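You operate a simulated robot arm through the tools that you are given. There is no shell and no other tool. Be economical: measure what you need, move in short steps, check, and stop when the job is done.

The job below is to be done with a simulated robot arm. You get a single attempt, and the scene is never put back.

TASK
Dose the binder as the card says, stir it in and cover the bowl.
Fine: swing the spout over the bowl to pump, park it again, put the paddle back.

It is judged by the outcome, as a careful person would: the job done as asked, and still so three seconds after it is handed in. It fails if anything else is knocked over, pushed out of place, dropped, spilled or broken.

THE ROBOT
A 7-joint arm with a two-finger parallel gripper, fixed in place. Base frame: the origin is at the foot of the arm, x ahead of it, y to its left, z up; the work surface is at about z = 0. Units: m, rad, N and s.
With the tool pointing down near the work surface it reaches from about 0.24 to 0.62 m from the base axis. Its first joint turns from -1.152 to 1.152 rad. Payload 2.6 kg.
Tool frame: the origin (TCP) lies between the finger pads and is the grasp point; the fingertips stand 0.03 m ahead of it; z points along the fingers, y is the line along which they close. The gripper opens to 0.094 m. The fingers are 0.028 m wide and 0.01 m thick; the gripper's body (0.05 by 0.096 m) begins 0.055 m behind the TCP.
Orientation is that of the tool frame in the base frame, as a unit quaternion [x, y, z, w]. With the fingers straight down and closing along the base's y, the tool's x points along the base's -x, its y along +y and its z along -z.

THE INTERFACE
- The arm moves only by the tool send_rows. Its argument "series" is text: rows parted by semicolons, each of 7 numbers parted by spaces: the shift along the tool's x, y, z in m, then the turn, a rotation vector about the tool's x, y, z in rad, then the opening, from 0 (shut) to 1 (fully open). In form: dx dy dz ax ay az claw; .... A call has 1 to 8 rows; each row shifts and turns the commanded pose from where the row before left it, along the tool's axes as they then stand. Rows are played at 5 a second. More than 0.05 m and 0.15 rad between two rows, or a gripper value outside its range, and nothing of the call is played. A pose out of reach is approached as far as the arm can. The call stops where the force on the tool passes 50 N (or 10 N more than at its start, if that is more) or the arm is blocked; 0.2 s more then pass. The fingers move at their own pace (about 0.072 m/s each) and stop on an object; they squeeze with about 38 N. The grip force told is the motor's: it shows also when the fingers shut on nothing. Time passes only in rows, and 0.2 s behind the last, so rows that do not move let the fingers close. It gives the time, the measured TCP pose, the force on the tool (base axes), the opening and the grip force at its end, in the units of the frame above (readings bear some noise).
- Cameras (640 x 400 px; columns grow to the right, rows downward): "scene" is fixed at [0.0499, 0.4516, 0.5552]; the picture's right is [-0.57, -0.82, 0.00], its down [-0.53, 0.37, -0.77] and it looks along [0.63, -0.44, -0.64] (base axes); focal length 256 px, centre (320, 200). "wrist" rides on the gripper at [-0.037, 0, -0.058] in the tool frame; the picture's right is [0.00, -1.00, 0.00], its down [0.97, 0.00, -0.24] and it looks along [0.24, 0.00, 0.97] (tool axes); focal length 218 px, centre (320, 200).
- grab_frame(camera): a new picture of that camera. The clock stands still meanwhile.
- point_at(camera, pixels): there is no depth. For up to 12 entries [column, row, z] of the newest picture of that camera ("zoom" is the newest enlarged one), the place [x, y] in the base frame at which the ray of that pixel passes the height z, good to about 0.003 m. The clock stands still meanwhile.
- close_up(camera, box): a new picture of the part [left, top, right, bottom] of that camera's present view, enlarged. The clock stands still meanwhile.
- close_job(): hands the job in; it is judged then, once.

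Keep the steps short. Do not move on a guess: measure, check each grasp and each placing, and mend mistakes. In all there are 80 turns and 54 pictures (those below and enlarged ones count). Leave the gripper open and the arm clear of the work at the hand-in unless told otherwise, and finish with a single line.

The tools are called after ">>>" as a command line: name --argument value ..., lists and objects as JSON in quotes. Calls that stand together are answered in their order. send_rows: Moves the arm, as the interface text tells. Its arguments: {"type":"object","properties":{"series":{"type":"string"}},"required":["series"]} The other tools are called the same way: grab_frame (camera) takes a picture; point_at (camera, pixels) gives the place at which the rays of pixels pass given heights; close_up (camera, box) takes an enlarged picture of a part of a camera's view; close_job () hands the job in.

At the start:

```text
time_s: 0.0
tool_pos: [0.3221, 0.1624, 0.394]
tool_rot: [0.0, 1.0, 0.0, 0.0]
wrist_force: [0.3, -0.3, -0.5]
finger_gap: 0.094
grip_force: 0.1
```

scene: 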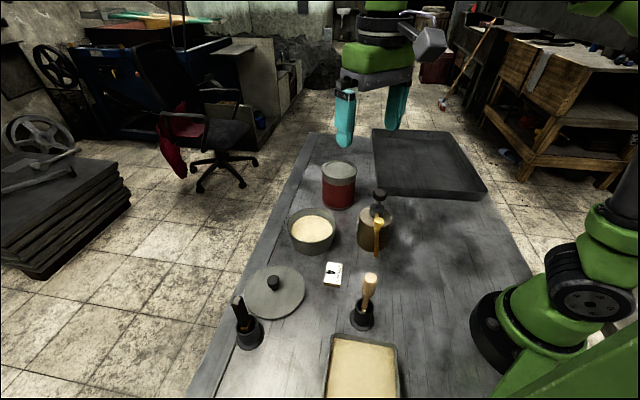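
wrist: 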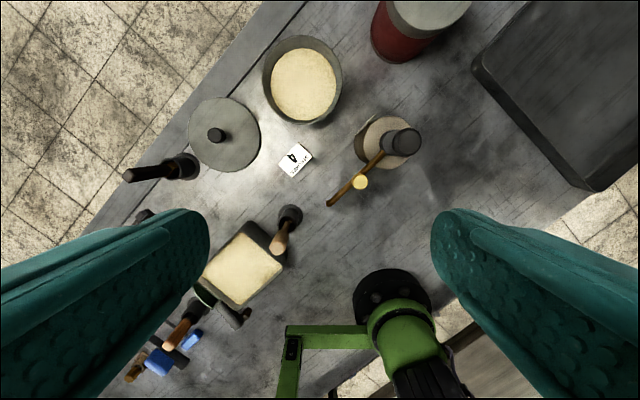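

I'll read the card and look closely at the pump and the tools.

>>> close_up --camera "wrist" --box '[260, 130, 340, 190]'

>>> close_up --camera "wrist" --box '[310, 90, 450, 230]'

>>> close_up --camera "scene" --box '[210, 150, 430, 370]'

```text
6.67 times, centred on (300, 160) of wrist
```

zoom: 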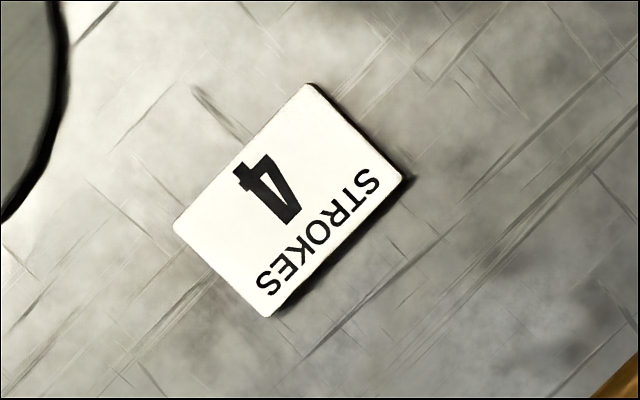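

```text
2.86 times, centred on (380, 160) of wrist
```

zoom: 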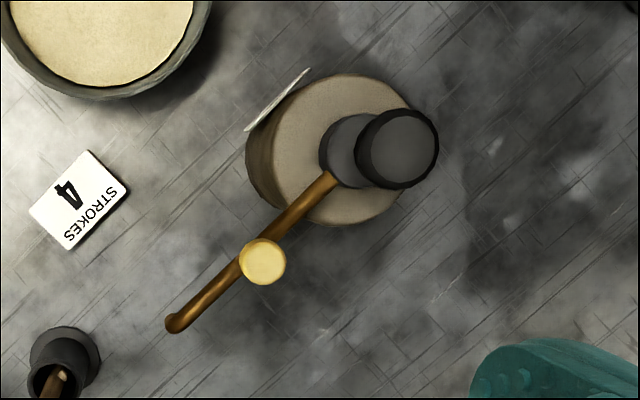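

```text
1.82 times, centred on (320, 260) of scene
```

zoom: 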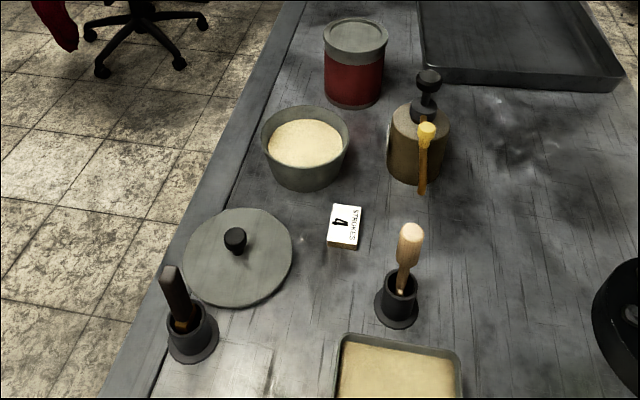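

The card says 4 strokes. Next I'll find out which holder has the paddle, and check the label on the pump jar.

>>> close_up --camera "scene" --box '[215, 265, 295, 360]'

>>> close_up --camera "scene" --box '[335, 260, 395, 340]'

>>> close_up --camera "scene" --box '[280, 175, 410, 260]'

>>> close_up --camera "wrist" --box '[110, 90, 310, 270]'

```text
4.21 times, centred on (255, 312) of scene
```

zoom: 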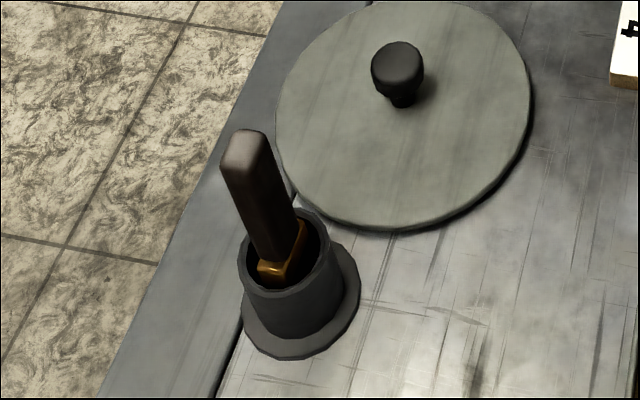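

```text
5.00 times, centred on (365, 300) of scene
```

zoom: 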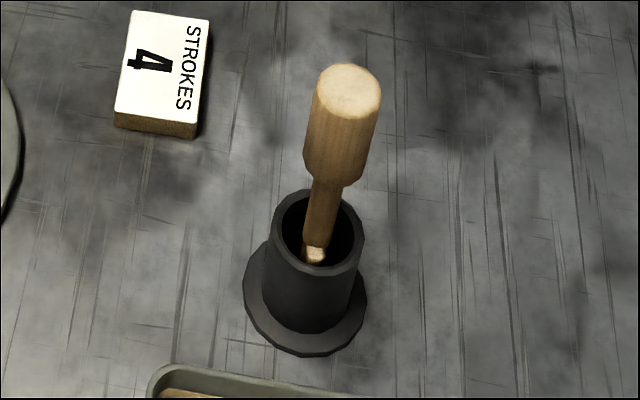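

```text
4.71 times, centred on (345, 218) of scene
```

zoom: 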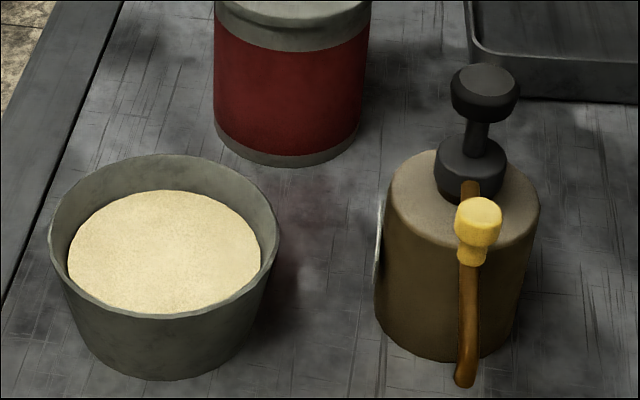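

```text
2.22 times, centred on (210, 180) of wrist
```

zoom: 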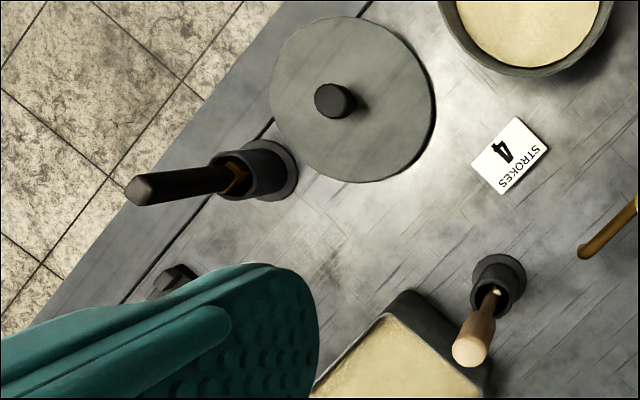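

The wooden handle is probably the paddle, since the dark one has a brass ferrule like a brush. I'll triangulate the key points using both cameras.

>>> point_at --camera "scene" --pixels '[[379.6, 192.5, 0.1], [379.6, 192.5, 0.16], [379, 220.5, 0.08], [379, 220.5, 0.14], [375.8, 256.2, 0.05], [375.8, 256.2, 0.11], [312, 226.5, 0.05], [312, 226.5, 0.1], [370, 278, 0.08], [370, 278, 0.14], [273.3, 278.7, 0.02], [273.3, 278.7, 0.06]]'

>>> point_at --camera "wrist" --pixels '[[407, 141.8, 0.1], [407, 141.8, 0.16], [360, 181.7, 0.08], [360, 181.7, 0.14], [330, 203, 0.05], [330, 203, 0.11], [302, 79, 0.05], [302, 79, 0.1], [278.9, 247.5, 0.08], [278.9, 247.5, 0.14], [216.3, 135, 0.02], [216.3, 135, 0.06]]'

```text
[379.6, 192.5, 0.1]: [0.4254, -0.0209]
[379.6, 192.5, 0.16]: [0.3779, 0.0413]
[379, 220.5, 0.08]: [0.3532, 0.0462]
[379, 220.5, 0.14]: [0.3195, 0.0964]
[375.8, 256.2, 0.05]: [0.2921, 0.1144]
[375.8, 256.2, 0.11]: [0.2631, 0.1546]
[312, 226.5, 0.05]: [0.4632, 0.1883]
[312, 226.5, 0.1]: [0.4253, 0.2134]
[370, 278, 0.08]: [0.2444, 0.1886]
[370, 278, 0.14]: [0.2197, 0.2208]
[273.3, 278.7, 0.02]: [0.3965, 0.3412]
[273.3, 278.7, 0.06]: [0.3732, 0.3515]
```

```text
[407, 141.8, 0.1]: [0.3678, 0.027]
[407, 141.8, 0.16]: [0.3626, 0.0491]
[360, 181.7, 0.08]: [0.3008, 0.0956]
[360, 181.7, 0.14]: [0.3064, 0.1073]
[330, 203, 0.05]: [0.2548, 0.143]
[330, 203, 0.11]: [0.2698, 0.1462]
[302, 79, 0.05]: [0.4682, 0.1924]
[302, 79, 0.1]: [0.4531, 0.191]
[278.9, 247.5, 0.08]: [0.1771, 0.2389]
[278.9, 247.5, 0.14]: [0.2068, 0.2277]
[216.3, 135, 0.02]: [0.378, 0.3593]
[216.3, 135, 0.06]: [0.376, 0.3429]
```

Triangulated positions:

| Point | Position (m) |
|---|---|
| Pump head | about (0.361, 0.055, 0.176) |
| Spout knob | about (0.308, 0.111, 0.158) |
| Spout tip | about (0.267, 0.146, 0.10) |
| Bowl centre | about (0.467, 0.191) |

I'll move above the spout knob and turn so the fingers close across the spout, then look again.

>>> send_rows --series "0.007 -0.025 0 0 0 0.15 1; 0.007 -0.025 0.02 0 0 0.15 1; 0 0 0.03 0 0 0.15 1; 0 0 0.03 0 0 0.15 1; 0 0 0.02 0 0 0.15 1; 0 0 0 0 0 0.02 1"

>>> grab_frame --camera "wrist"

>>> grab_frame --camera "scene"

```text
time_s: 1.4
tool_pos: [0.3052, 0.1133, 0.2966]
tool_rot: [0.376, 0.926, 0.001, 0.0]
wrist_force: [0.3, -0.3, 0.0]
finger_gap: 0.0938
grip_force: 0.0
```

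```text
44 pictures are left
```

wrist: 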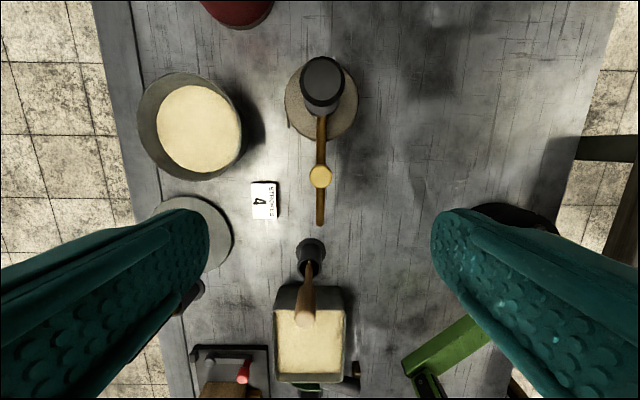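

```text
43 pictures are left
```

scene: 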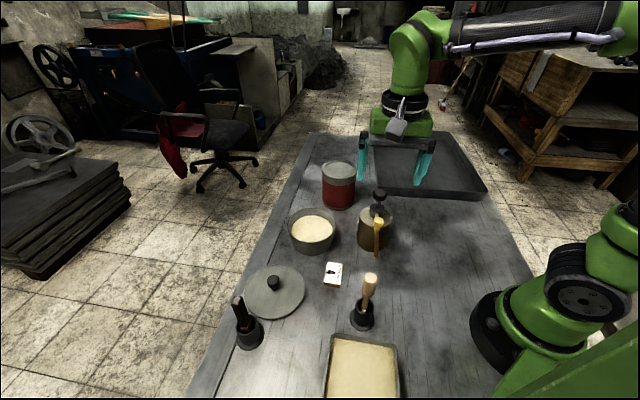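

The spout now runs straight down the wrist view at column 320, so the fingers are aligned across it. I'll measure again from this closer view.

>>> point_at --camera "wrist" --pixels '[[320, 176, 0.14], [320, 176, 0.16], [322, 80, 0.16], [322, 80, 0.18], [320, 222, 0.1], [320, 222, 0.12], [190, 126, 0.05], [190, 126, 0.07], [306, 318, 0.15], [140, 126, 0.06], [241, 126, 0.06]]'

>>> close_up --camera "wrist" --box '[270, 40, 370, 240]'

>>> close_up --camera "scene" --box '[350, 180, 410, 265]'

```text
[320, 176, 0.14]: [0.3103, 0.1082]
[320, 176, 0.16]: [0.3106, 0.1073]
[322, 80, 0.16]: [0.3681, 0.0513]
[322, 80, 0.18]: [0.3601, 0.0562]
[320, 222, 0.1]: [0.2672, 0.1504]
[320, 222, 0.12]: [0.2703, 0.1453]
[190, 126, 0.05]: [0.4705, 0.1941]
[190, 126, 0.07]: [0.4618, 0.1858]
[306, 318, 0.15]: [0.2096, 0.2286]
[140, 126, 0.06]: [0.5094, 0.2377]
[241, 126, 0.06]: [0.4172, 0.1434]
```

```text
2.00 times, centred on (320, 140) of wrist
```

zoom: 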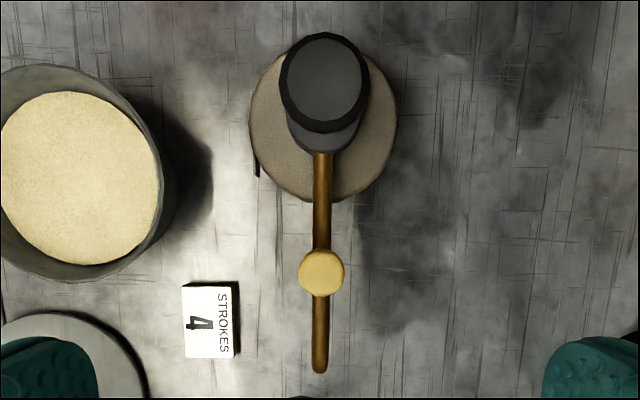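

```text
4.71 times, centred on (380, 222) of scene
```

zoom: 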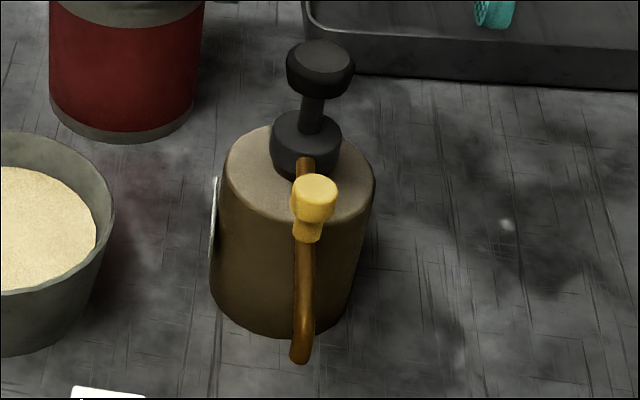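

The knob is at (0.310, 0.107) with its top near z 0.158, so I need to go about 8 mm inwards. I'll descend to TCP z 0.166 with the fingers straddling the knob.

>>> send_rows --series "-0.008 0 0.03 0 0 0 0.8; 0 0 0.04 0 0 0 0.6; 0 0 0.04 0 0 0 0.6; 0 0 0.02 0 0 0 0.6; 0 0 0 0 0 0 0.6"

>>> grab_frame --camera "wrist"

>>> close_up --camera "scene" --box '[320, 150, 430, 265]'

```text
time_s: 2.6
tool_pos: [0.309, 0.1102, 0.1643]
tool_rot: [0.375, 0.927, 0.0, 0.0]
wrist_force: [0.7, 0.0, -1.0]
finger_gap: 0.0564
grip_force: 0.0
```

```text
40 pictures are left
```

wrist: 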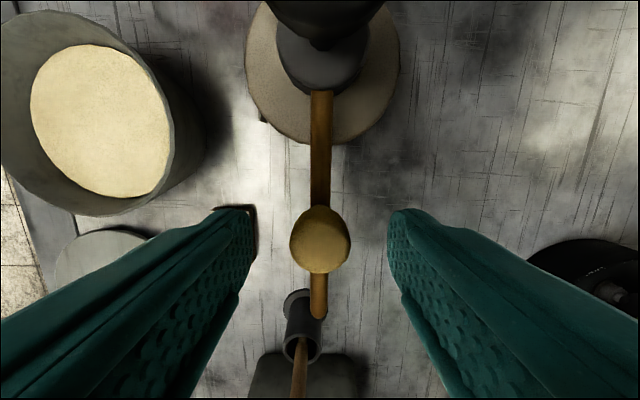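

```text
3.48 times, centred on (375, 208) of scene
```

zoom: 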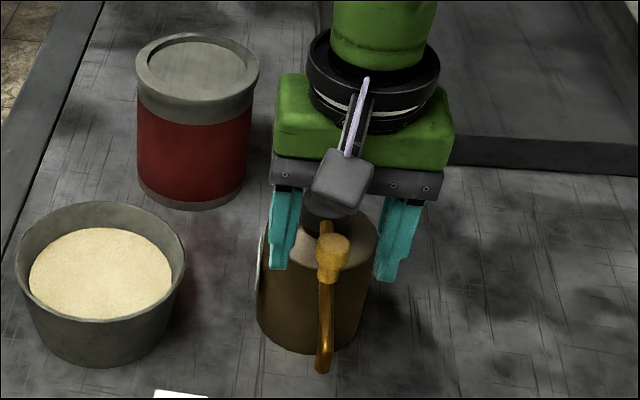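

The knob, centred near (320, 240), is still a few mm inwards of the TCP. I'll shift in 5 mm and close.

>>> send_rows --series "-0.005 0 0 0 0 0 0.5; 0 0 0 0 0 0 0.2; 0 0 0 0 0 0 0.1; 0 0 0 0 0 0 0.1; 0 0 0 0 0 0 0.1"

>>> grab_frame --camera "wrist"

```text
time_s: 3.8
tool_pos: [0.3132, 0.1039, 0.1662]
tool_rot: [0.375, 0.927, 0.0, 0.0]
wrist_force: [0.7, 1.1, 0.3]
finger_gap: 0.0214
grip_force: 44.7
```

```text
38 pictures are left
```

wrist: 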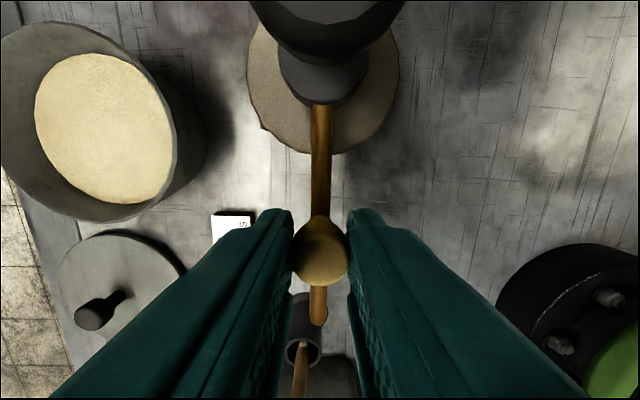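

The grip is confirmed with a gap of 0.0214. I'll swing the spout clockwise about the pump axis (radius about 0.07), four small steps first.

>>> send_rows --series "-0.0008 0.0105 0 0 0 0.15 0.1; -0.0008 0.0105 0 0 0 0.15 0.1; -0.0008 0.0105 0 0 0 0.15 0.1; -0.0008 0.0105 0 0 0 0.15 0.1"

>>> grab_frame --camera "wrist"

```text
time_s: 4.8
tool_pos: [0.3517, 0.1249, 0.1653]
tool_rot: [0.635, 0.773, 0.0, -0.001]
wrist_force: [0.3, 4.0, -6.2]
finger_gap: 0.0211
grip_force: 45.3
```

```text
37 pictures are left
```

wrist: 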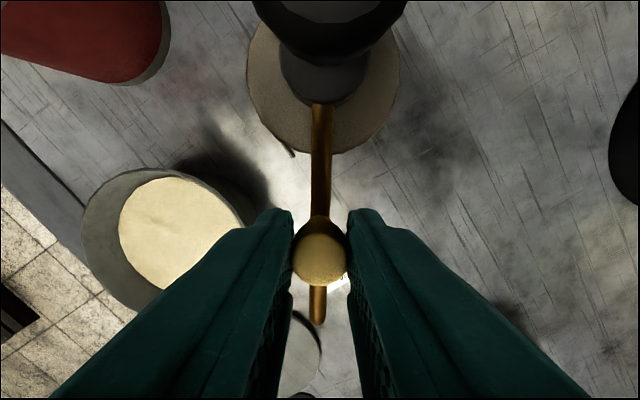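

The swing is clean: forces are low and the jar hasn't moved. About 0.85 rad is left to point at the bowl centre.

>>> send_rows --series "-0.0008 0.0105 0 0 0 0.15 0.1; -0.0008 0.0105 0 0 0 0.15 0.1; -0.0008 0.0105 0 0 0 0.15 0.1; -0.0008 0.0105 0 0 0 0.15 0.1; -0.0008 0.0105 0 0 0 0.15 0.1; -0.0003 0.0066 0 0 0 0.095 0.1"

>>> grab_frame --camera "wrist"

>>> close_up --camera "scene" --box '[270, 120, 430, 280]'

```text
time_s: 6.2
tool_pos: [0.4069, 0.1134, 0.1662]
tool_rot: [0.895, 0.446, -0.002, -0.001]
wrist_force: [-10.6, -3.5, 3.5]
finger_gap: 0.0215
grip_force: 44.7
```

```text
36 pictures are left
```

wrist: 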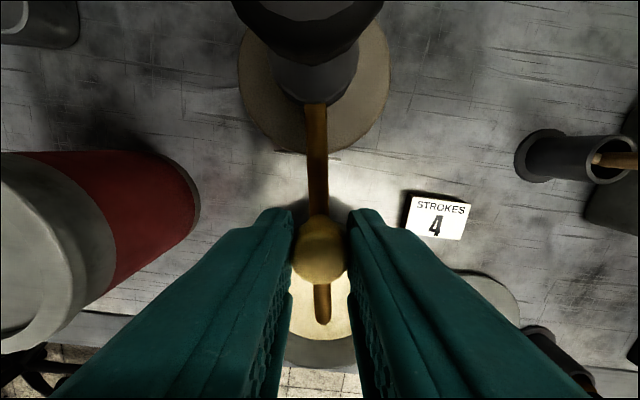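

```text
2.50 times, centred on (350, 200) of scene
```

zoom: 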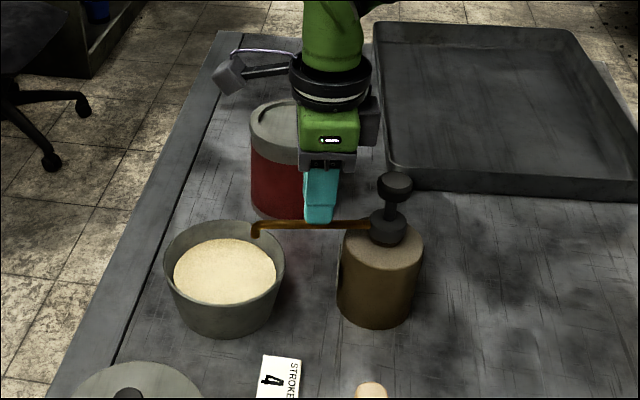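

The spout tip is over the bowl. I'll release the knob with a small opening and lift straight up.

>>> send_rows --series "0 0 0 0 0 0 0.2; 0 0 0 0 0 0 0.4; 0 0 -0.02 0 0 0 0.45; 0 0 -0.05 0 0 0 0.45; 0 0 -0.05 0 0 0 0.45; 0 0 -0.02 0 0 0 0.45"

>>> grab_frame --camera "wrist"

>>> close_up --camera "scene" --box '[270, 120, 430, 280]'

```text
time_s: 7.6
tool_pos: [0.4089, 0.1107, 0.3042]
tool_rot: [0.894, 0.448, 0.0, 0.0]
wrist_force: [0.2, -0.3, -0.3]
finger_gap: 0.0422
grip_force: 0.0
```

```text
34 pictures are left
```

wrist: 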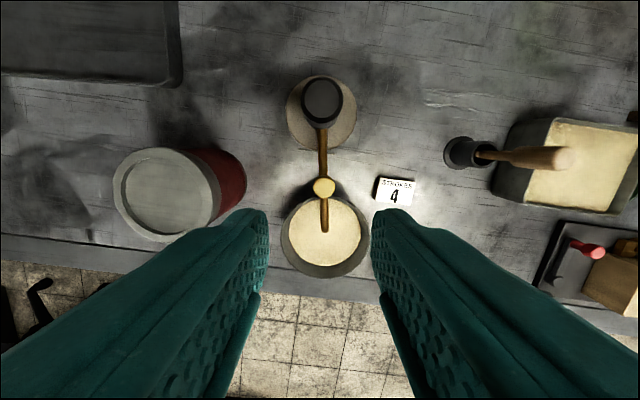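

```text
2.50 times, centred on (350, 200) of scene
```

zoom: 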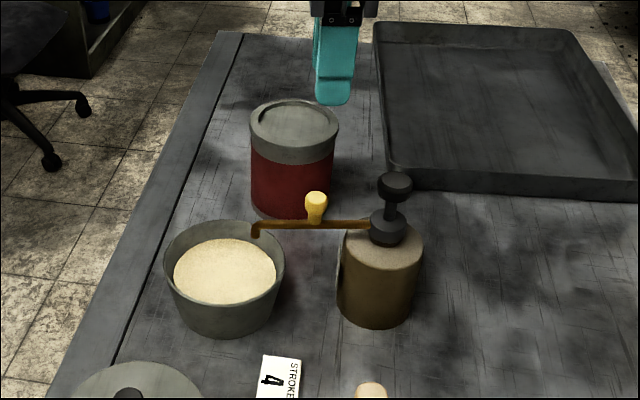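

The spout sits inside the bowl rim and the jar is steady. I'll measure the pump head so I can press it.

>>> point_at --camera "wrist" --pixels '[[322, 100, 0.176], [322, 100, 0.17], [323, 187, 0.158], [325, 236, 0.055], [283, 236, 0.06], [369, 236, 0.06]]'

>>> point_at --camera "scene" --pixels '[[368, 192, 0.176], [368, 192, 0.17]]'

>>> close_up --camera "wrist" --box '[270, 60, 380, 290]'

```text
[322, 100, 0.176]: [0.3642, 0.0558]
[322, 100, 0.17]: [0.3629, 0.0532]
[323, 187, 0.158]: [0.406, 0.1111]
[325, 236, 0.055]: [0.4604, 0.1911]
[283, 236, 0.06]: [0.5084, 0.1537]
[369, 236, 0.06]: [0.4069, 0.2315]
```

```text
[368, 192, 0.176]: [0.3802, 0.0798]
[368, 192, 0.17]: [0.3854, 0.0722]
```

```text
1.74 times, centred on (325, 175) of wrist
```

zoom: 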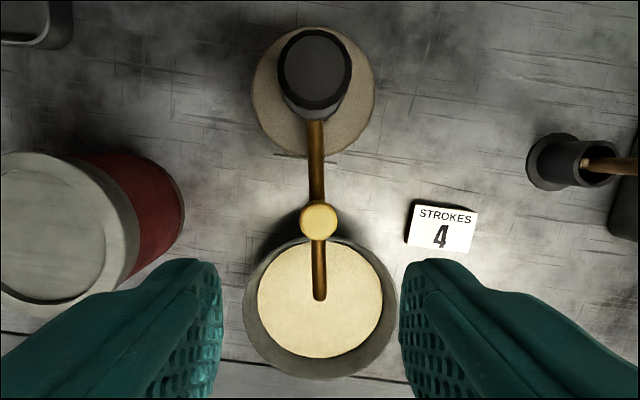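

The head is at (0.363, 0.055) with its top near z 0.176. I'll close the fingers and move above it, tips near z 0.19.

>>> send_rows --series "-0.036 -0.0017 0 0 0 0 0; -0.0364 -0.0017 0 0 0 0 0; 0 0 0.04 0 0 0 0; 0 0 0.03 0 0 0 0; 0 0 0.01 0 0 0 0; 0 0 0 0 0 0 0"

>>> grab_frame --camera "wrist"

>>> close_up --camera "scene" --box '[290, 140, 430, 270]'

```text
time_s: 9.0
tool_pos: [0.3631, 0.0558, 0.2227]
tool_rot: [0.895, 0.447, 0.001, 0.0]
wrist_force: [0.2, 1.0, -0.7]
finger_gap: 0.0001
grip_force: 32.7
```

```text
31 pictures are left
```

wrist: 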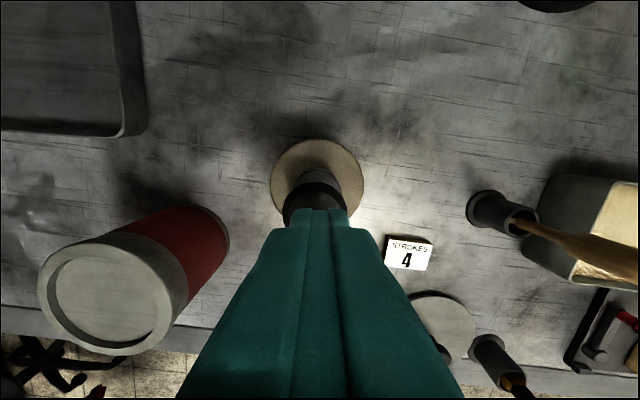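

```text
3.08 times, centred on (360, 205) of scene
```

zoom: 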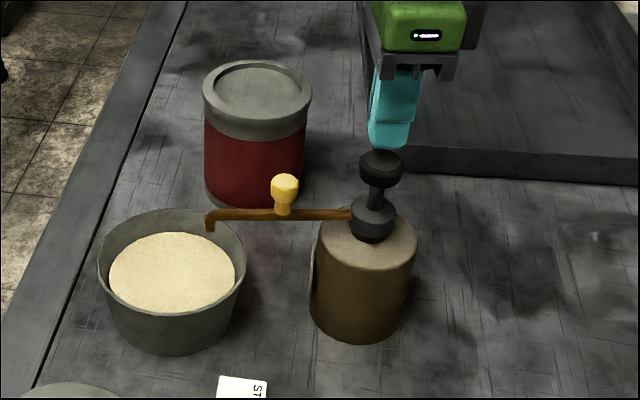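

The fingers are centred above the head. I'll press slowly to learn where contact starts and how long the travel is.

>>> send_rows --series "0 0 0.01 0 0 0 0; 0 0 0.006 0 0 0 0; 0 0 0.005 0 0 0 0; 0 0 0.005 0 0 0 0"

>>> close_up --camera "scene" --box '[290, 140, 430, 270]'

```text
time_s: 10.0
tool_pos: [0.3614, 0.0563, 0.1988]
tool_rot: [0.894, 0.448, 0.001, 0.0]
wrist_force: [2.7, -0.7, 2.5]
finger_gap: 0.0001
grip_force: 32.7
```

```text
3.08 times, centred on (360, 205) of scene
```

zoom: 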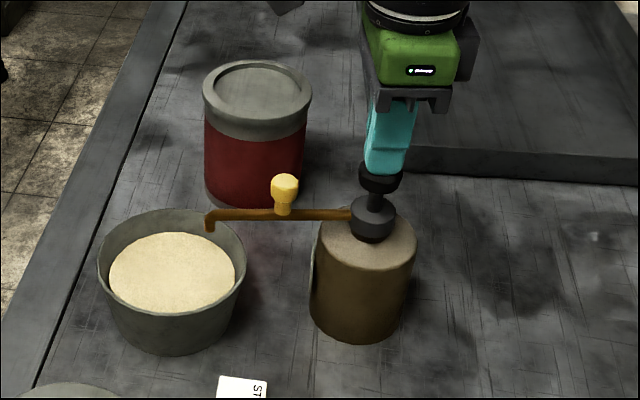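

The head has started down with a light spring force. I'll continue this same stroke to the bottom.

>>> send_rows --series "0 0 0.005 0 0 0 0; 0 0 0.005 0 0 0 0; 0 0 0.004 0 0 0 0; 0 0 0.003 0 0 0 0; 0 0 0.003 0 0 0 0; 0 0 0.003 0 0 0 0"

>>> close_up --camera "scene" --box '[290, 140, 430, 270]'

```text
time_s: 11.3
tool_pos: [0.3609, 0.0562, 0.1835]
tool_rot: [0.895, 0.446, 0.004, 0.001]
wrist_force: [-9.1, -2.6, 20.0]
finger_gap: 0.0
grip_force: 32.7
stopped in row 6: the force on the tool passed its limit (the readings are from after the stop); the commanded pose is now the measured one
```

```text
3.08 times, centred on (360, 205) of scene
```

zoom: 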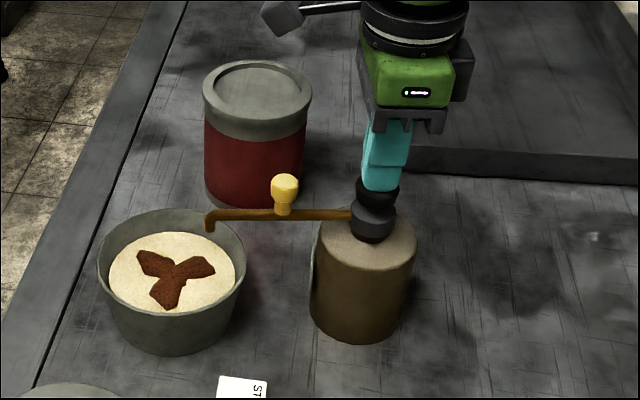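

The first stroke bottomed at TCP z 0.1835 and dispensed binder into the bowl. I'll lift clear so the head springs fully back, then check.

>>> send_rows --series "0 0 -0.01 0 0 0 0; 0 0 -0.01 0 0 0 0; 0 0 -0.012 0 0 0 0; 0 0 0 0 0 0 0; 0 0 0 0 0 0 0"

>>> close_up --camera "scene" --box '[290, 140, 430, 270]'

```text
time_s: 12.5
tool_pos: [0.3616, 0.0553, 0.2133]
tool_rot: [0.895, 0.446, 0.003, 0.0]
wrist_force: [0.5, -1.1, 0.2]
finger_gap: 0.0002
grip_force: 33.3
```

```text
3.08 times, centred on (360, 205) of scene
```

zoom: 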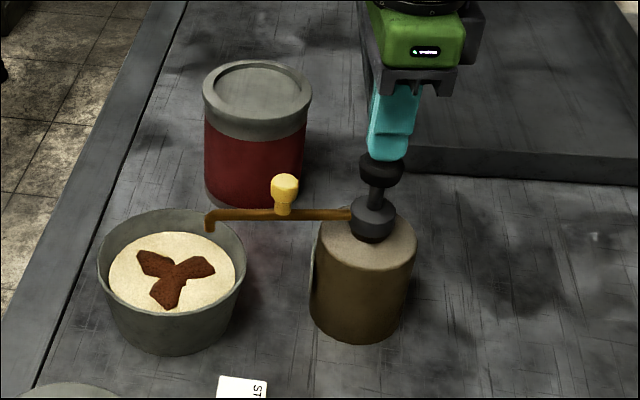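

The head is fully back up. Second stroke: down about 30 mm to the same bottom, then up, checking forces.

>>> send_rows --series "0 0 0.008 0 0 0 0; 0 0 0.008 0 0 0 0; 0 0 0.007 0 0 0 0; 0 0 0.004 0 0 0 0; 0 0 0.003 0 0 0 0; 0 0 0.002 0 0 0 0"

>>> close_up --camera "scene" --box '[290, 140, 430, 270]'

```text
time_s: 13.9
tool_pos: [0.3626, 0.056, 0.1831]
tool_rot: [0.895, 0.445, 0.005, -0.001]
wrist_force: [-11.8, -3.6, 30.6]
finger_gap: 0.0001
grip_force: 32.6
```

```text
3.08 times, centred on (360, 205) of scene
```

zoom: 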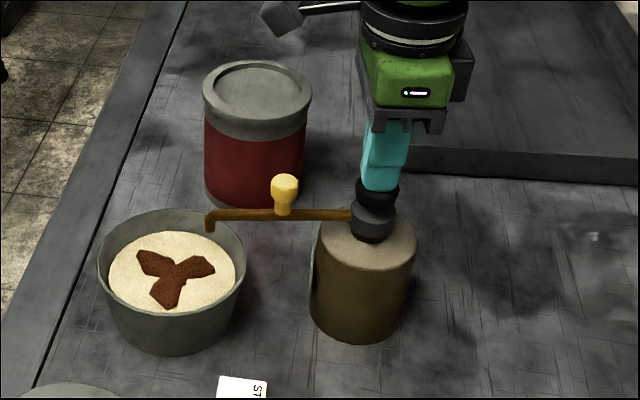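

The second stroke reached the same bottom at z 0.183, with 30 N. The marking doesn't grow, so I'll count strokes by travel. Releasing fully before the next one.

>>> send_rows --series "0 0 -0.01 0 0 0 0; 0 0 -0.011 0 0 0 0; 0 0 -0.011 0 0 0 0; 0 0 0 0 0 0 0; 0 0 0 0 0 0 0"

>>> send_rows --series "0 0 0.008 0 0 0 0; 0 0 0.008 0 0 0 0; 0 0 0.007 0 0 0 0; 0 0 0.004 0 0 0 0; 0 0 0.003 0 0 0 0; 0 0 0.002 0 0 0 0"

```text
time_s: 15.1
tool_pos: [0.3612, 0.0572, 0.2138]
tool_rot: [0.895, 0.446, 0.003, 0.0]
wrist_force: [0.9, 0.4, 0.4]
finger_gap: 0.0
grip_force: 32.8
```

```text
time_s: 16.5
tool_pos: [0.3616, 0.0566, 0.1828]
tool_rot: [0.895, 0.446, 0.004, 0.0]
wrist_force: [-12.1, -3.1, 30.0]
finger_gap: 0.0
grip_force: 33.2
```

The third stroke bottomed too, at z 0.183 and 30 N. Releasing, then the fourth.

>>> send_rows --series "0 0 -0.01 0 0 0 0; 0 0 -0.011 0 0 0 0; 0 0 -0.011 0 0 0 0; 0 0 0 0 0 0 0; 0 0 0 0 0 0 0"

>>> send_rows --series "0 0 0.008 0 0 0 0; 0 0 0.008 0 0 0 0; 0 0 0.007 0 0 0 0; 0 0 0.004 0 0 0 0; 0 0 0.003 0 0 0 0; 0 0 0.002 0 0 0 0"

```text
time_s: 17.7
tool_pos: [0.3633, 0.0578, 0.2144]
tool_rot: [0.895, 0.445, 0.003, 0.0]
wrist_force: [0.5, 0.1, 0.7]
finger_gap: 0.0003
grip_force: 33.4
```

```text
time_s: 19.1
tool_pos: [0.3612, 0.0558, 0.1831]
tool_rot: [0.895, 0.446, 0.005, 0.0]
wrist_force: [-11.9, -1.9, 30.6]
finger_gap: 0.0
grip_force: 33.2
```

All four strokes are done. I'll lift off, go back above the spout knob and open.

>>> send_rows --series "0 0 -0.01 0 0 0 0; 0 0 -0.011 0 0 0 0; 0 0 -0.04 0 0 0 0; 0 0 -0.05 0 0 0 0.2; 0.036 0.0017 0 0 0 0 0.5; 0.0364 0.0017 0 0 0 0 0.5; 0 0 0 0 0 0 0.5"

>>> grab_frame --camera "wrist"

```text
time_s: 20.7
tool_pos: [0.4044, 0.1128, 0.2947]
tool_rot: [0.895, 0.446, 0.002, 0.0]
wrist_force: [-0.5, 0.1, 0.0]
finger_gap: 0.047
grip_force: 0.0
```

```text
25 pictures are left
```

wrist: 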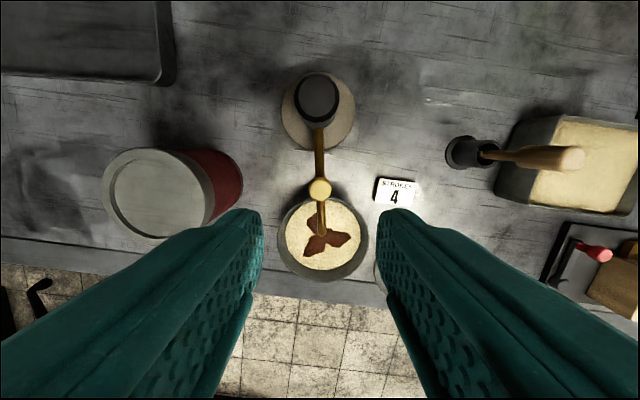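

I'm aligned over the knob at (319, 187). Descending and gripping it again.

>>> send_rows --series "0 0 0.05 0 0 0 0.5; 0 0 0.05 0 0 0 0.5; 0 0 0.029 0 0 0 0.5; 0 0 0 0 0 0 0.3; 0 0 0 0 0 0 0.1; 0 0 0 0 0 0 0.1; 0 0 0 0 0 0 0.1"

>>> send_rows --series "-0.0008 -0.0105 0 0 0 -0.15 0.1; -0.0008 -0.0105 0 0 0 -0.15 0.1; -0.0008 -0.0105 0 0 0 -0.15 0.1; -0.0008 -0.0105 0 0 0 -0.15 0.1; -0.0008 -0.0105 0 0 0 -0.15 0.1"

>>> grab_frame --camera "wrist"

```text
time_s: 22.3
tool_pos: [0.4064, 0.1127, 0.164]
tool_rot: [0.895, 0.447, 0.0, -0.003]
wrist_force: [-17.1, 9.1, -4.7]
finger_gap: 0.0211
grip_force: 44.8
```

```text
time_s: 23.5
tool_pos: [0.3577, 0.1257, 0.1654]
tool_rot: [0.669, 0.743, 0.004, 0.001]
wrist_force: [-2.1, 11.6, 8.1]
finger_gap: 0.0216
grip_force: 44.7
```

```text
24 pictures are left
```

wrist: 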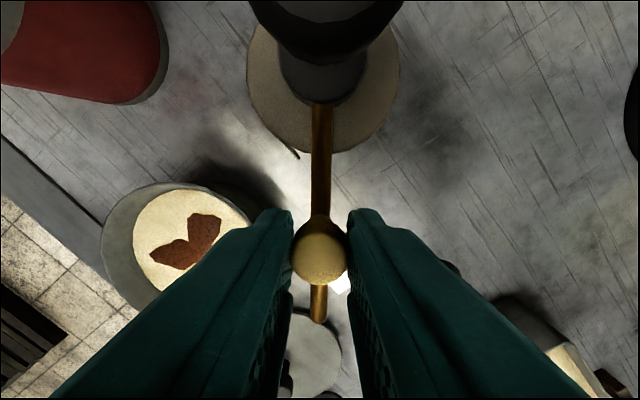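

The swing back is going well. About 0.695 rad remains to the parked direction.

>>> send_rows --series "-0.0008 -0.0105 0 0 0 -0.15 0.1; -0.0008 -0.0105 0 0 0 -0.15 0.1; -0.0008 -0.0105 0 0 0 -0.15 0.1; -0.0008 -0.0105 0 0 0 -0.15 0.1; -0.0003 -0.0066 0 0 0 -0.097 0.1; 0 0 0 0 0 0 0.1"

>>> grab_frame --camera "wrist"

```text
time_s: 24.9
tool_pos: [0.3144, 0.1058, 0.164]
tool_rot: [0.374, 0.927, 0.002, 0.001]
wrist_force: [-10.1, 14.6, 28.9]
finger_gap: 0.0214
grip_force: 45.3
```

```text
23 pictures are left
```

wrist: 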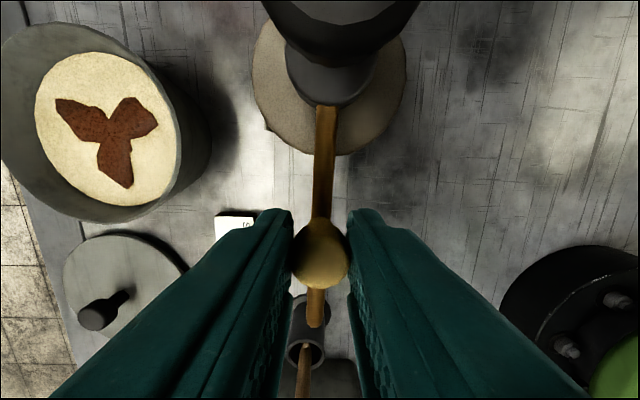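

The spout is about 2 mm short of its parked place. I'll nudge it, then release and lift.

>>> send_rows --series "0 -0.0022 0 0 0 0 0.1; 0 0 0 0 0 0 0.1; 0 0 0 0 0 0 0.3; 0 0 0 0 0 0 0.5; 0 0 -0.02 0 0 0 0.5; 0 0 -0.05 0 0 0 0.5; 0 0 -0.05 0 0 0 0.7; 0 0 -0.03 0 0 0 0.7"

>>> grab_frame --camera "wrist"

>>> grab_frame --camera "scene"

```text
time_s: 26.7
tool_pos: [0.313, 0.1023, 0.3142]
tool_rot: [0.377, 0.926, 0.002, 0.002]
wrist_force: [-0.7, 0.0, -0.6]
finger_gap: 0.0659
grip_force: 0.1
```

```text
22 pictures are left
```

wrist: 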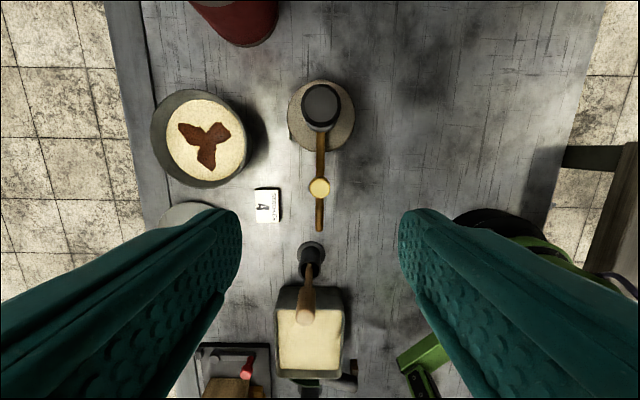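

```text
21 pictures are left
```

scene: 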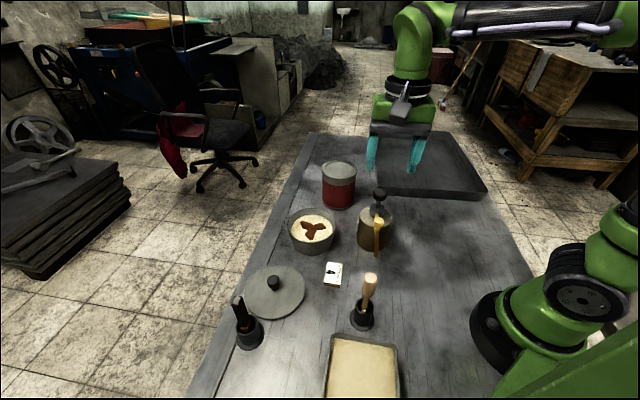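

The spout is back at its original pixels and the jar and bowl are unmoved. Now I'll measure the paddle handle and its holder.

>>> close_up --camera "wrist" --box '[270, 230, 350, 340]'

>>> point_at --camera "scene" --pixels '[[361.6, 322, 0.0], [364.6, 306, 0.05], [364.6, 306, 0.07], [370, 278, 0.15], [368.5, 297, 0.07], [368.5, 297, 0.1]]'

>>> point_at --camera "wrist" --pixels '[[312, 248, 0.0], [311, 262, 0.05], [311, 262, 0.07], [304, 317, 0.15], [304, 317, 0.16], [308, 272, 0.07], [308, 272, 0.1]]'

```text
3.64 times, centred on (310, 285) of wrist
```

zoom: 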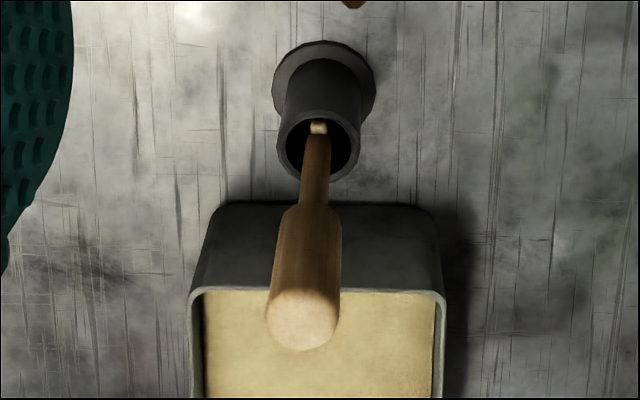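

```text
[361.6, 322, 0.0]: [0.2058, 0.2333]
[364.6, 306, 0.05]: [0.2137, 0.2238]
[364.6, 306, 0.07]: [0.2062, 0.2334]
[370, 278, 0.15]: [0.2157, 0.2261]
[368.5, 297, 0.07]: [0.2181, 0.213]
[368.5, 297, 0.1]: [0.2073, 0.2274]
```

```text
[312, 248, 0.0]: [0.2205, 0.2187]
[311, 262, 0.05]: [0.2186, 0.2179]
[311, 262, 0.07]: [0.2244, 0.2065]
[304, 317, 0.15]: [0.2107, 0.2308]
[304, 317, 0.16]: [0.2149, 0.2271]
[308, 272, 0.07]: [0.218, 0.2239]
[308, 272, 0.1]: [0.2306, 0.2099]
```

The handle top is near (0.213, 0.228, 0.155) and looks nearly vertical. I'll move above it, fully open, and check from there.

>>> send_rows --series "0.04 0.0048 0 0 0 0 1; 0.04 0.0048 0 0 0 0 1; 0.04 0.0048 0.01 0 0 0 1; 0.04 0.0048 0.02 0 0 0 1; 0 0 0.02 0 0 0 1; 0 0 0 0 0 0 1"

>>> grab_frame --camera "wrist"

>>> close_up --camera "scene" --box '[310, 180, 450, 340]'

```text
time_s: 28.1
tool_pos: [0.2111, 0.2289, 0.2631]
tool_rot: [0.375, 0.927, 0.002, 0.001]
wrist_force: [0.4, -0.2, 0.0]
finger_gap: 0.094
grip_force: 0.0
```

```text
19 pictures are left
```

wrist: 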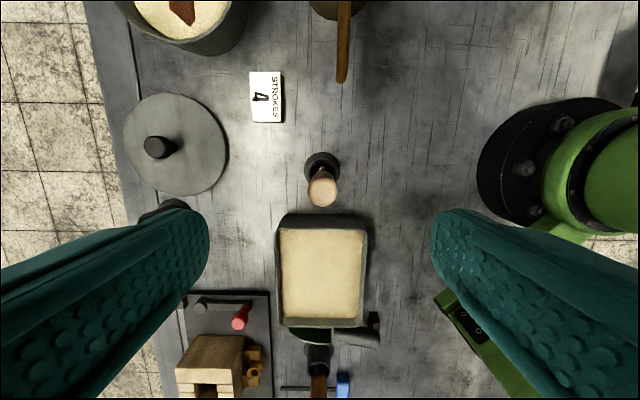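

```text
2.50 times, centred on (380, 260) of scene
```

zoom: 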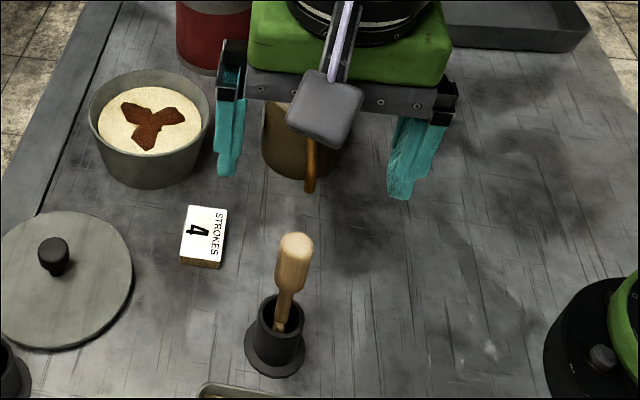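

>>> point_at --camera "wrist" --pixels '[[322, 189, 0.15], [322, 189, 0.16], [321.5, 170, 0.0], [321.5, 172, 0.05], [160, 147, 0.05], [176, 143, 0.01]]'

>>> close_up --camera "wrist" --box '[290, 140, 355, 220]'

```text
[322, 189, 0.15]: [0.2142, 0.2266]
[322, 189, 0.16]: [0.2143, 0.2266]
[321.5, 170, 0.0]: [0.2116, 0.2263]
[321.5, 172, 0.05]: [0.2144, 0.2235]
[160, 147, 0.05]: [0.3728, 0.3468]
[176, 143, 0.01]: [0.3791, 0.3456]
```

```text
5.00 times, centred on (322, 180) of wrist
```

zoom: 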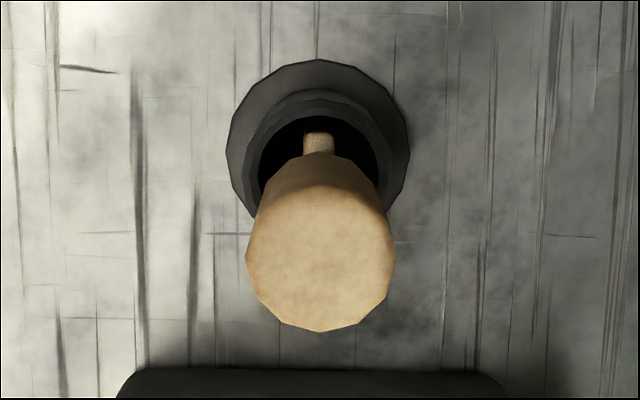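

The handle is vertical at (0.2135, 0.2265). I'll descend to z 0.131 and grip it.

>>> send_rows --series "-0.0033 0 0.04 0 0 0 0.8; 0 0 0.045 0 0 0 0.6; 0 0 0.045 0 0 0 0.6; 0 0 0.002 0 0 0 0.3; 0 0 0 0 0 0 0.1; 0 0 0 0 0 0 0.1; 0 0 0 0 0 0 0.1"

>>> close_up --camera "scene" --box '[310, 180, 450, 340]'

```text
time_s: 29.7
tool_pos: [0.2144, 0.2255, 0.1307]
tool_rot: [0.376, 0.927, 0.003, 0.002]
wrist_force: [0.8, 0.9, -0.5]
finger_gap: 0.0225
grip_force: 38.3
```

```text
2.50 times, centred on (380, 260) of scene
```

zoom: 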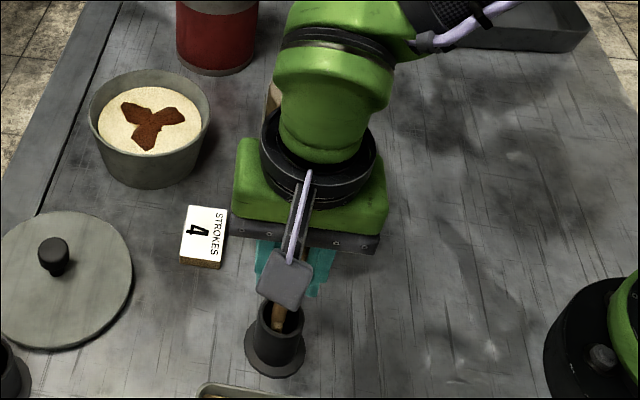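

Gripped at a gap of 0.0225. Lifting straight up and looking at what's on the end.

>>> send_rows --series "0 0 -0.02 0 0 0 0.1; 0 0 -0.04 0 0 0 0.1; 0 0 -0.05 0 0 0 0.1; 0 0 -0.03 0 0 0 0.1; 0 0 0 0 0 0 0.1"

>>> grab_frame --camera "scene"

```text
time_s: 30.9
tool_pos: [0.2141, 0.2268, 0.2727]
tool_rot: [0.375, 0.927, 0.003, 0.002]
wrist_force: [-0.1, 0.2, 0.3]
finger_gap: 0.0228
grip_force: 38.0
```

```text
15 pictures are left
```

scene: 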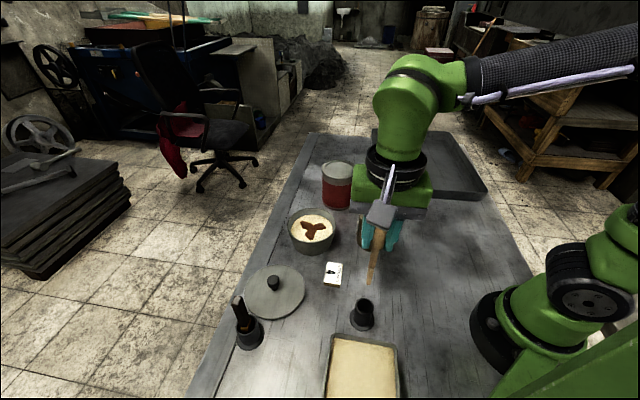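

>>> close_up --camera "scene" --box '[335, 200, 415, 300]'

>>> point_at --camera "scene" --pixels '[[371, 284, 0.13], [371, 284, 0.15], [371, 284, 0.17]]'

```text
4.00 times, centred on (375, 250) of scene
```

zoom: 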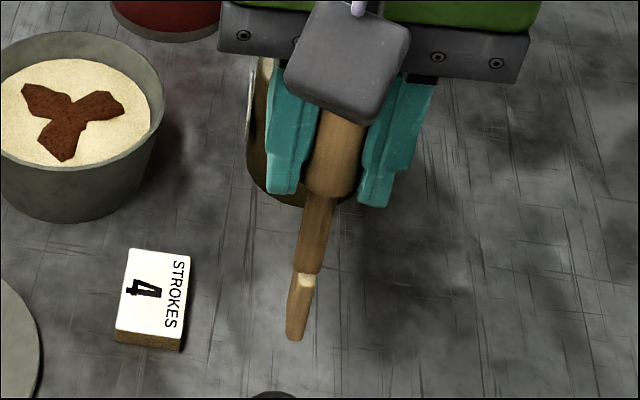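

```text
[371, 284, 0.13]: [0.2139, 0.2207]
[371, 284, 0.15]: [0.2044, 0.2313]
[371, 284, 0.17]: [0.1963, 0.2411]
```

It's the flat wooden paddle, reaching about 0.13 below the TCP. I'll carry it high to above the bowl centre at (0.465, 0.190).

>>> send_rows --series "-0.0343 0.0247 0 0 0 0 0.1; -0.0343 0.0247 0 0 0 0 0.1; -0.0343 0.0247 0 0 0 0 0.1; -0.0343 0.0247 0 0 0 0 0.1; -0.0343 0.0247 0 0 0 0 0.1; -0.0343 0.0247 0 0 0 0 0.1; 0 0 0 0 0 0 0.1"

>>> close_up --camera "scene" --box '[270, 120, 400, 260]'

>>> grab_frame --camera "wrist"

```text
time_s: 32.5
tool_pos: [0.4666, 0.1889, 0.274]
tool_rot: [0.375, 0.927, 0.002, 0.001]
wrist_force: [0.1, -0.4, -0.7]
finger_gap: 0.0227
grip_force: 37.9
```

```text
2.86 times, centred on (335, 190) of scene
```

zoom: 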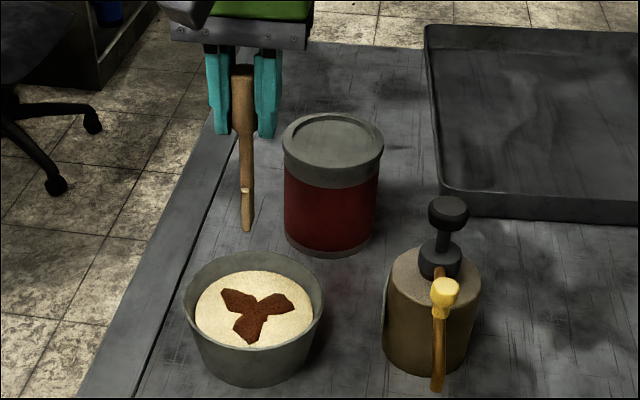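

```text
12 pictures are left
```

wrist: 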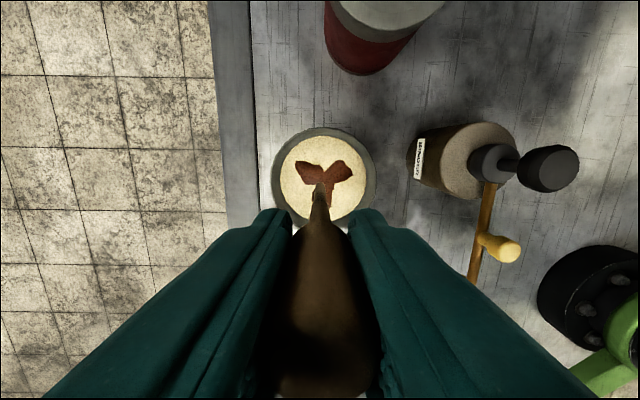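

>>> point_at --camera "wrist" --pixels '[[324, 180, 0.06], [272, 180, 0.06], [376, 180, 0.06], [324, 128, 0.06], [324, 178, 0.04], [281, 178, 0.04], [367, 178, 0.04]]'

```text
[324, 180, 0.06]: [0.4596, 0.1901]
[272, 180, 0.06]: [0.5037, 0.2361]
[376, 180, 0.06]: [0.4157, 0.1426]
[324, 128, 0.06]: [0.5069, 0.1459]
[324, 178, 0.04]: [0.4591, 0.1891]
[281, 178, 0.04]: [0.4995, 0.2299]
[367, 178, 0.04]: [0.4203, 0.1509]
```

The bowl centre is about (0.461, 0.190) with an inner radius near 0.055. I'll lower the paddle into the mix, tip at about z 0.025.

>>> send_rows --series "0.003 -0.003 0.04 0 0 0 0.1; 0 0 0.04 0 0 0 0.1; 0 0 0.02 0 0 0 0.1; 0 0 0.01 0 0 0 0.1; 0 0 0.01 0 0 0 0.1; 0 0 0 0 0 0 0.1"

>>> close_up --camera "scene" --box '[270, 140, 390, 270]'

```text
time_s: 33.9
tool_pos: [0.4612, 0.1894, 0.1533]
tool_rot: [0.375, 0.927, 0.001, 0.001]
wrist_force: [-0.2, 0.8, 0.0]
finger_gap: 0.0228
grip_force: 37.5
```

```text
3.08 times, centred on (330, 205) of scene
```

zoom: 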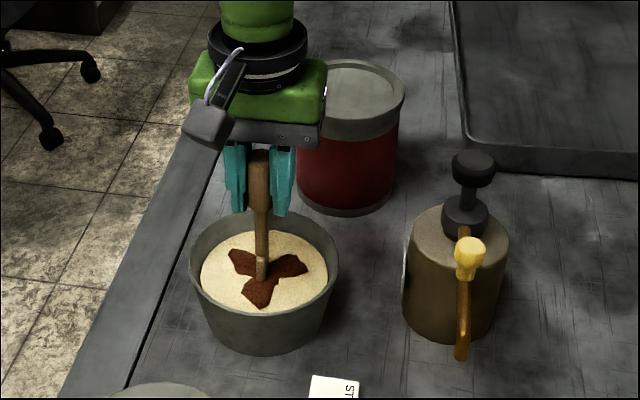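

The blade is in the mix with no contact force. I'll move out 25 mm, then stir in circles.

>>> send_rows --series "0.0125 0 0 0 0 0 0.1; 0.0125 0 0 0 0 0 0.1; -0.0073 0.0177 0 0 0 0 0.1; -0.0177 0.0073 0 0 0 0 0.1; -0.0177 -0.0073 0 0 0 0 0.1; -0.0073 -0.0177 0 0 0 0 0.1; 0.0073 -0.0177 0 0 0 0 0.1; 0.0177 -0.0073 0 0 0 0 0.1"

>>> send_rows --series "0.0177 0.0073 0 0 0 0 0.1; 0.0073 0.0177 0 0 0 0 0.1; -0.0073 0.0177 0 0 0 0 0.1; -0.0177 0.0073 0 0 0 0 0.1; -0.0177 -0.0073 0 0 0 0 0.1; -0.0073 -0.0177 0 0 0 0 0.1; 0.0073 -0.0177 0 0 0 0 0.1; 0.0177 -0.0073 0 0 0 0 0.1"

>>> close_up --camera "scene" --box '[270, 140, 390, 270]'

```text
time_s: 35.7
tool_pos: [0.4458, 0.1713, 0.1529]
tool_rot: [0.377, 0.926, 0.003, 0.002]
wrist_force: [-0.4, -0.9, 0.8]
finger_gap: 0.0229
grip_force: 38.2
```

```text
time_s: 37.5
tool_pos: [0.4439, 0.1712, 0.1533]
tool_rot: [0.375, 0.927, 0.003, 0.002]
wrist_force: [-0.4, -0.6, -1.4]
finger_gap: 0.0226
grip_force: 38.2
```

```text
3.08 times, centred on (330, 205) of scene
```

zoom: 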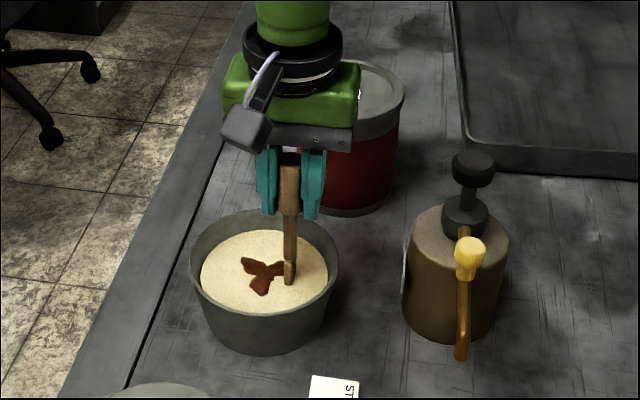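

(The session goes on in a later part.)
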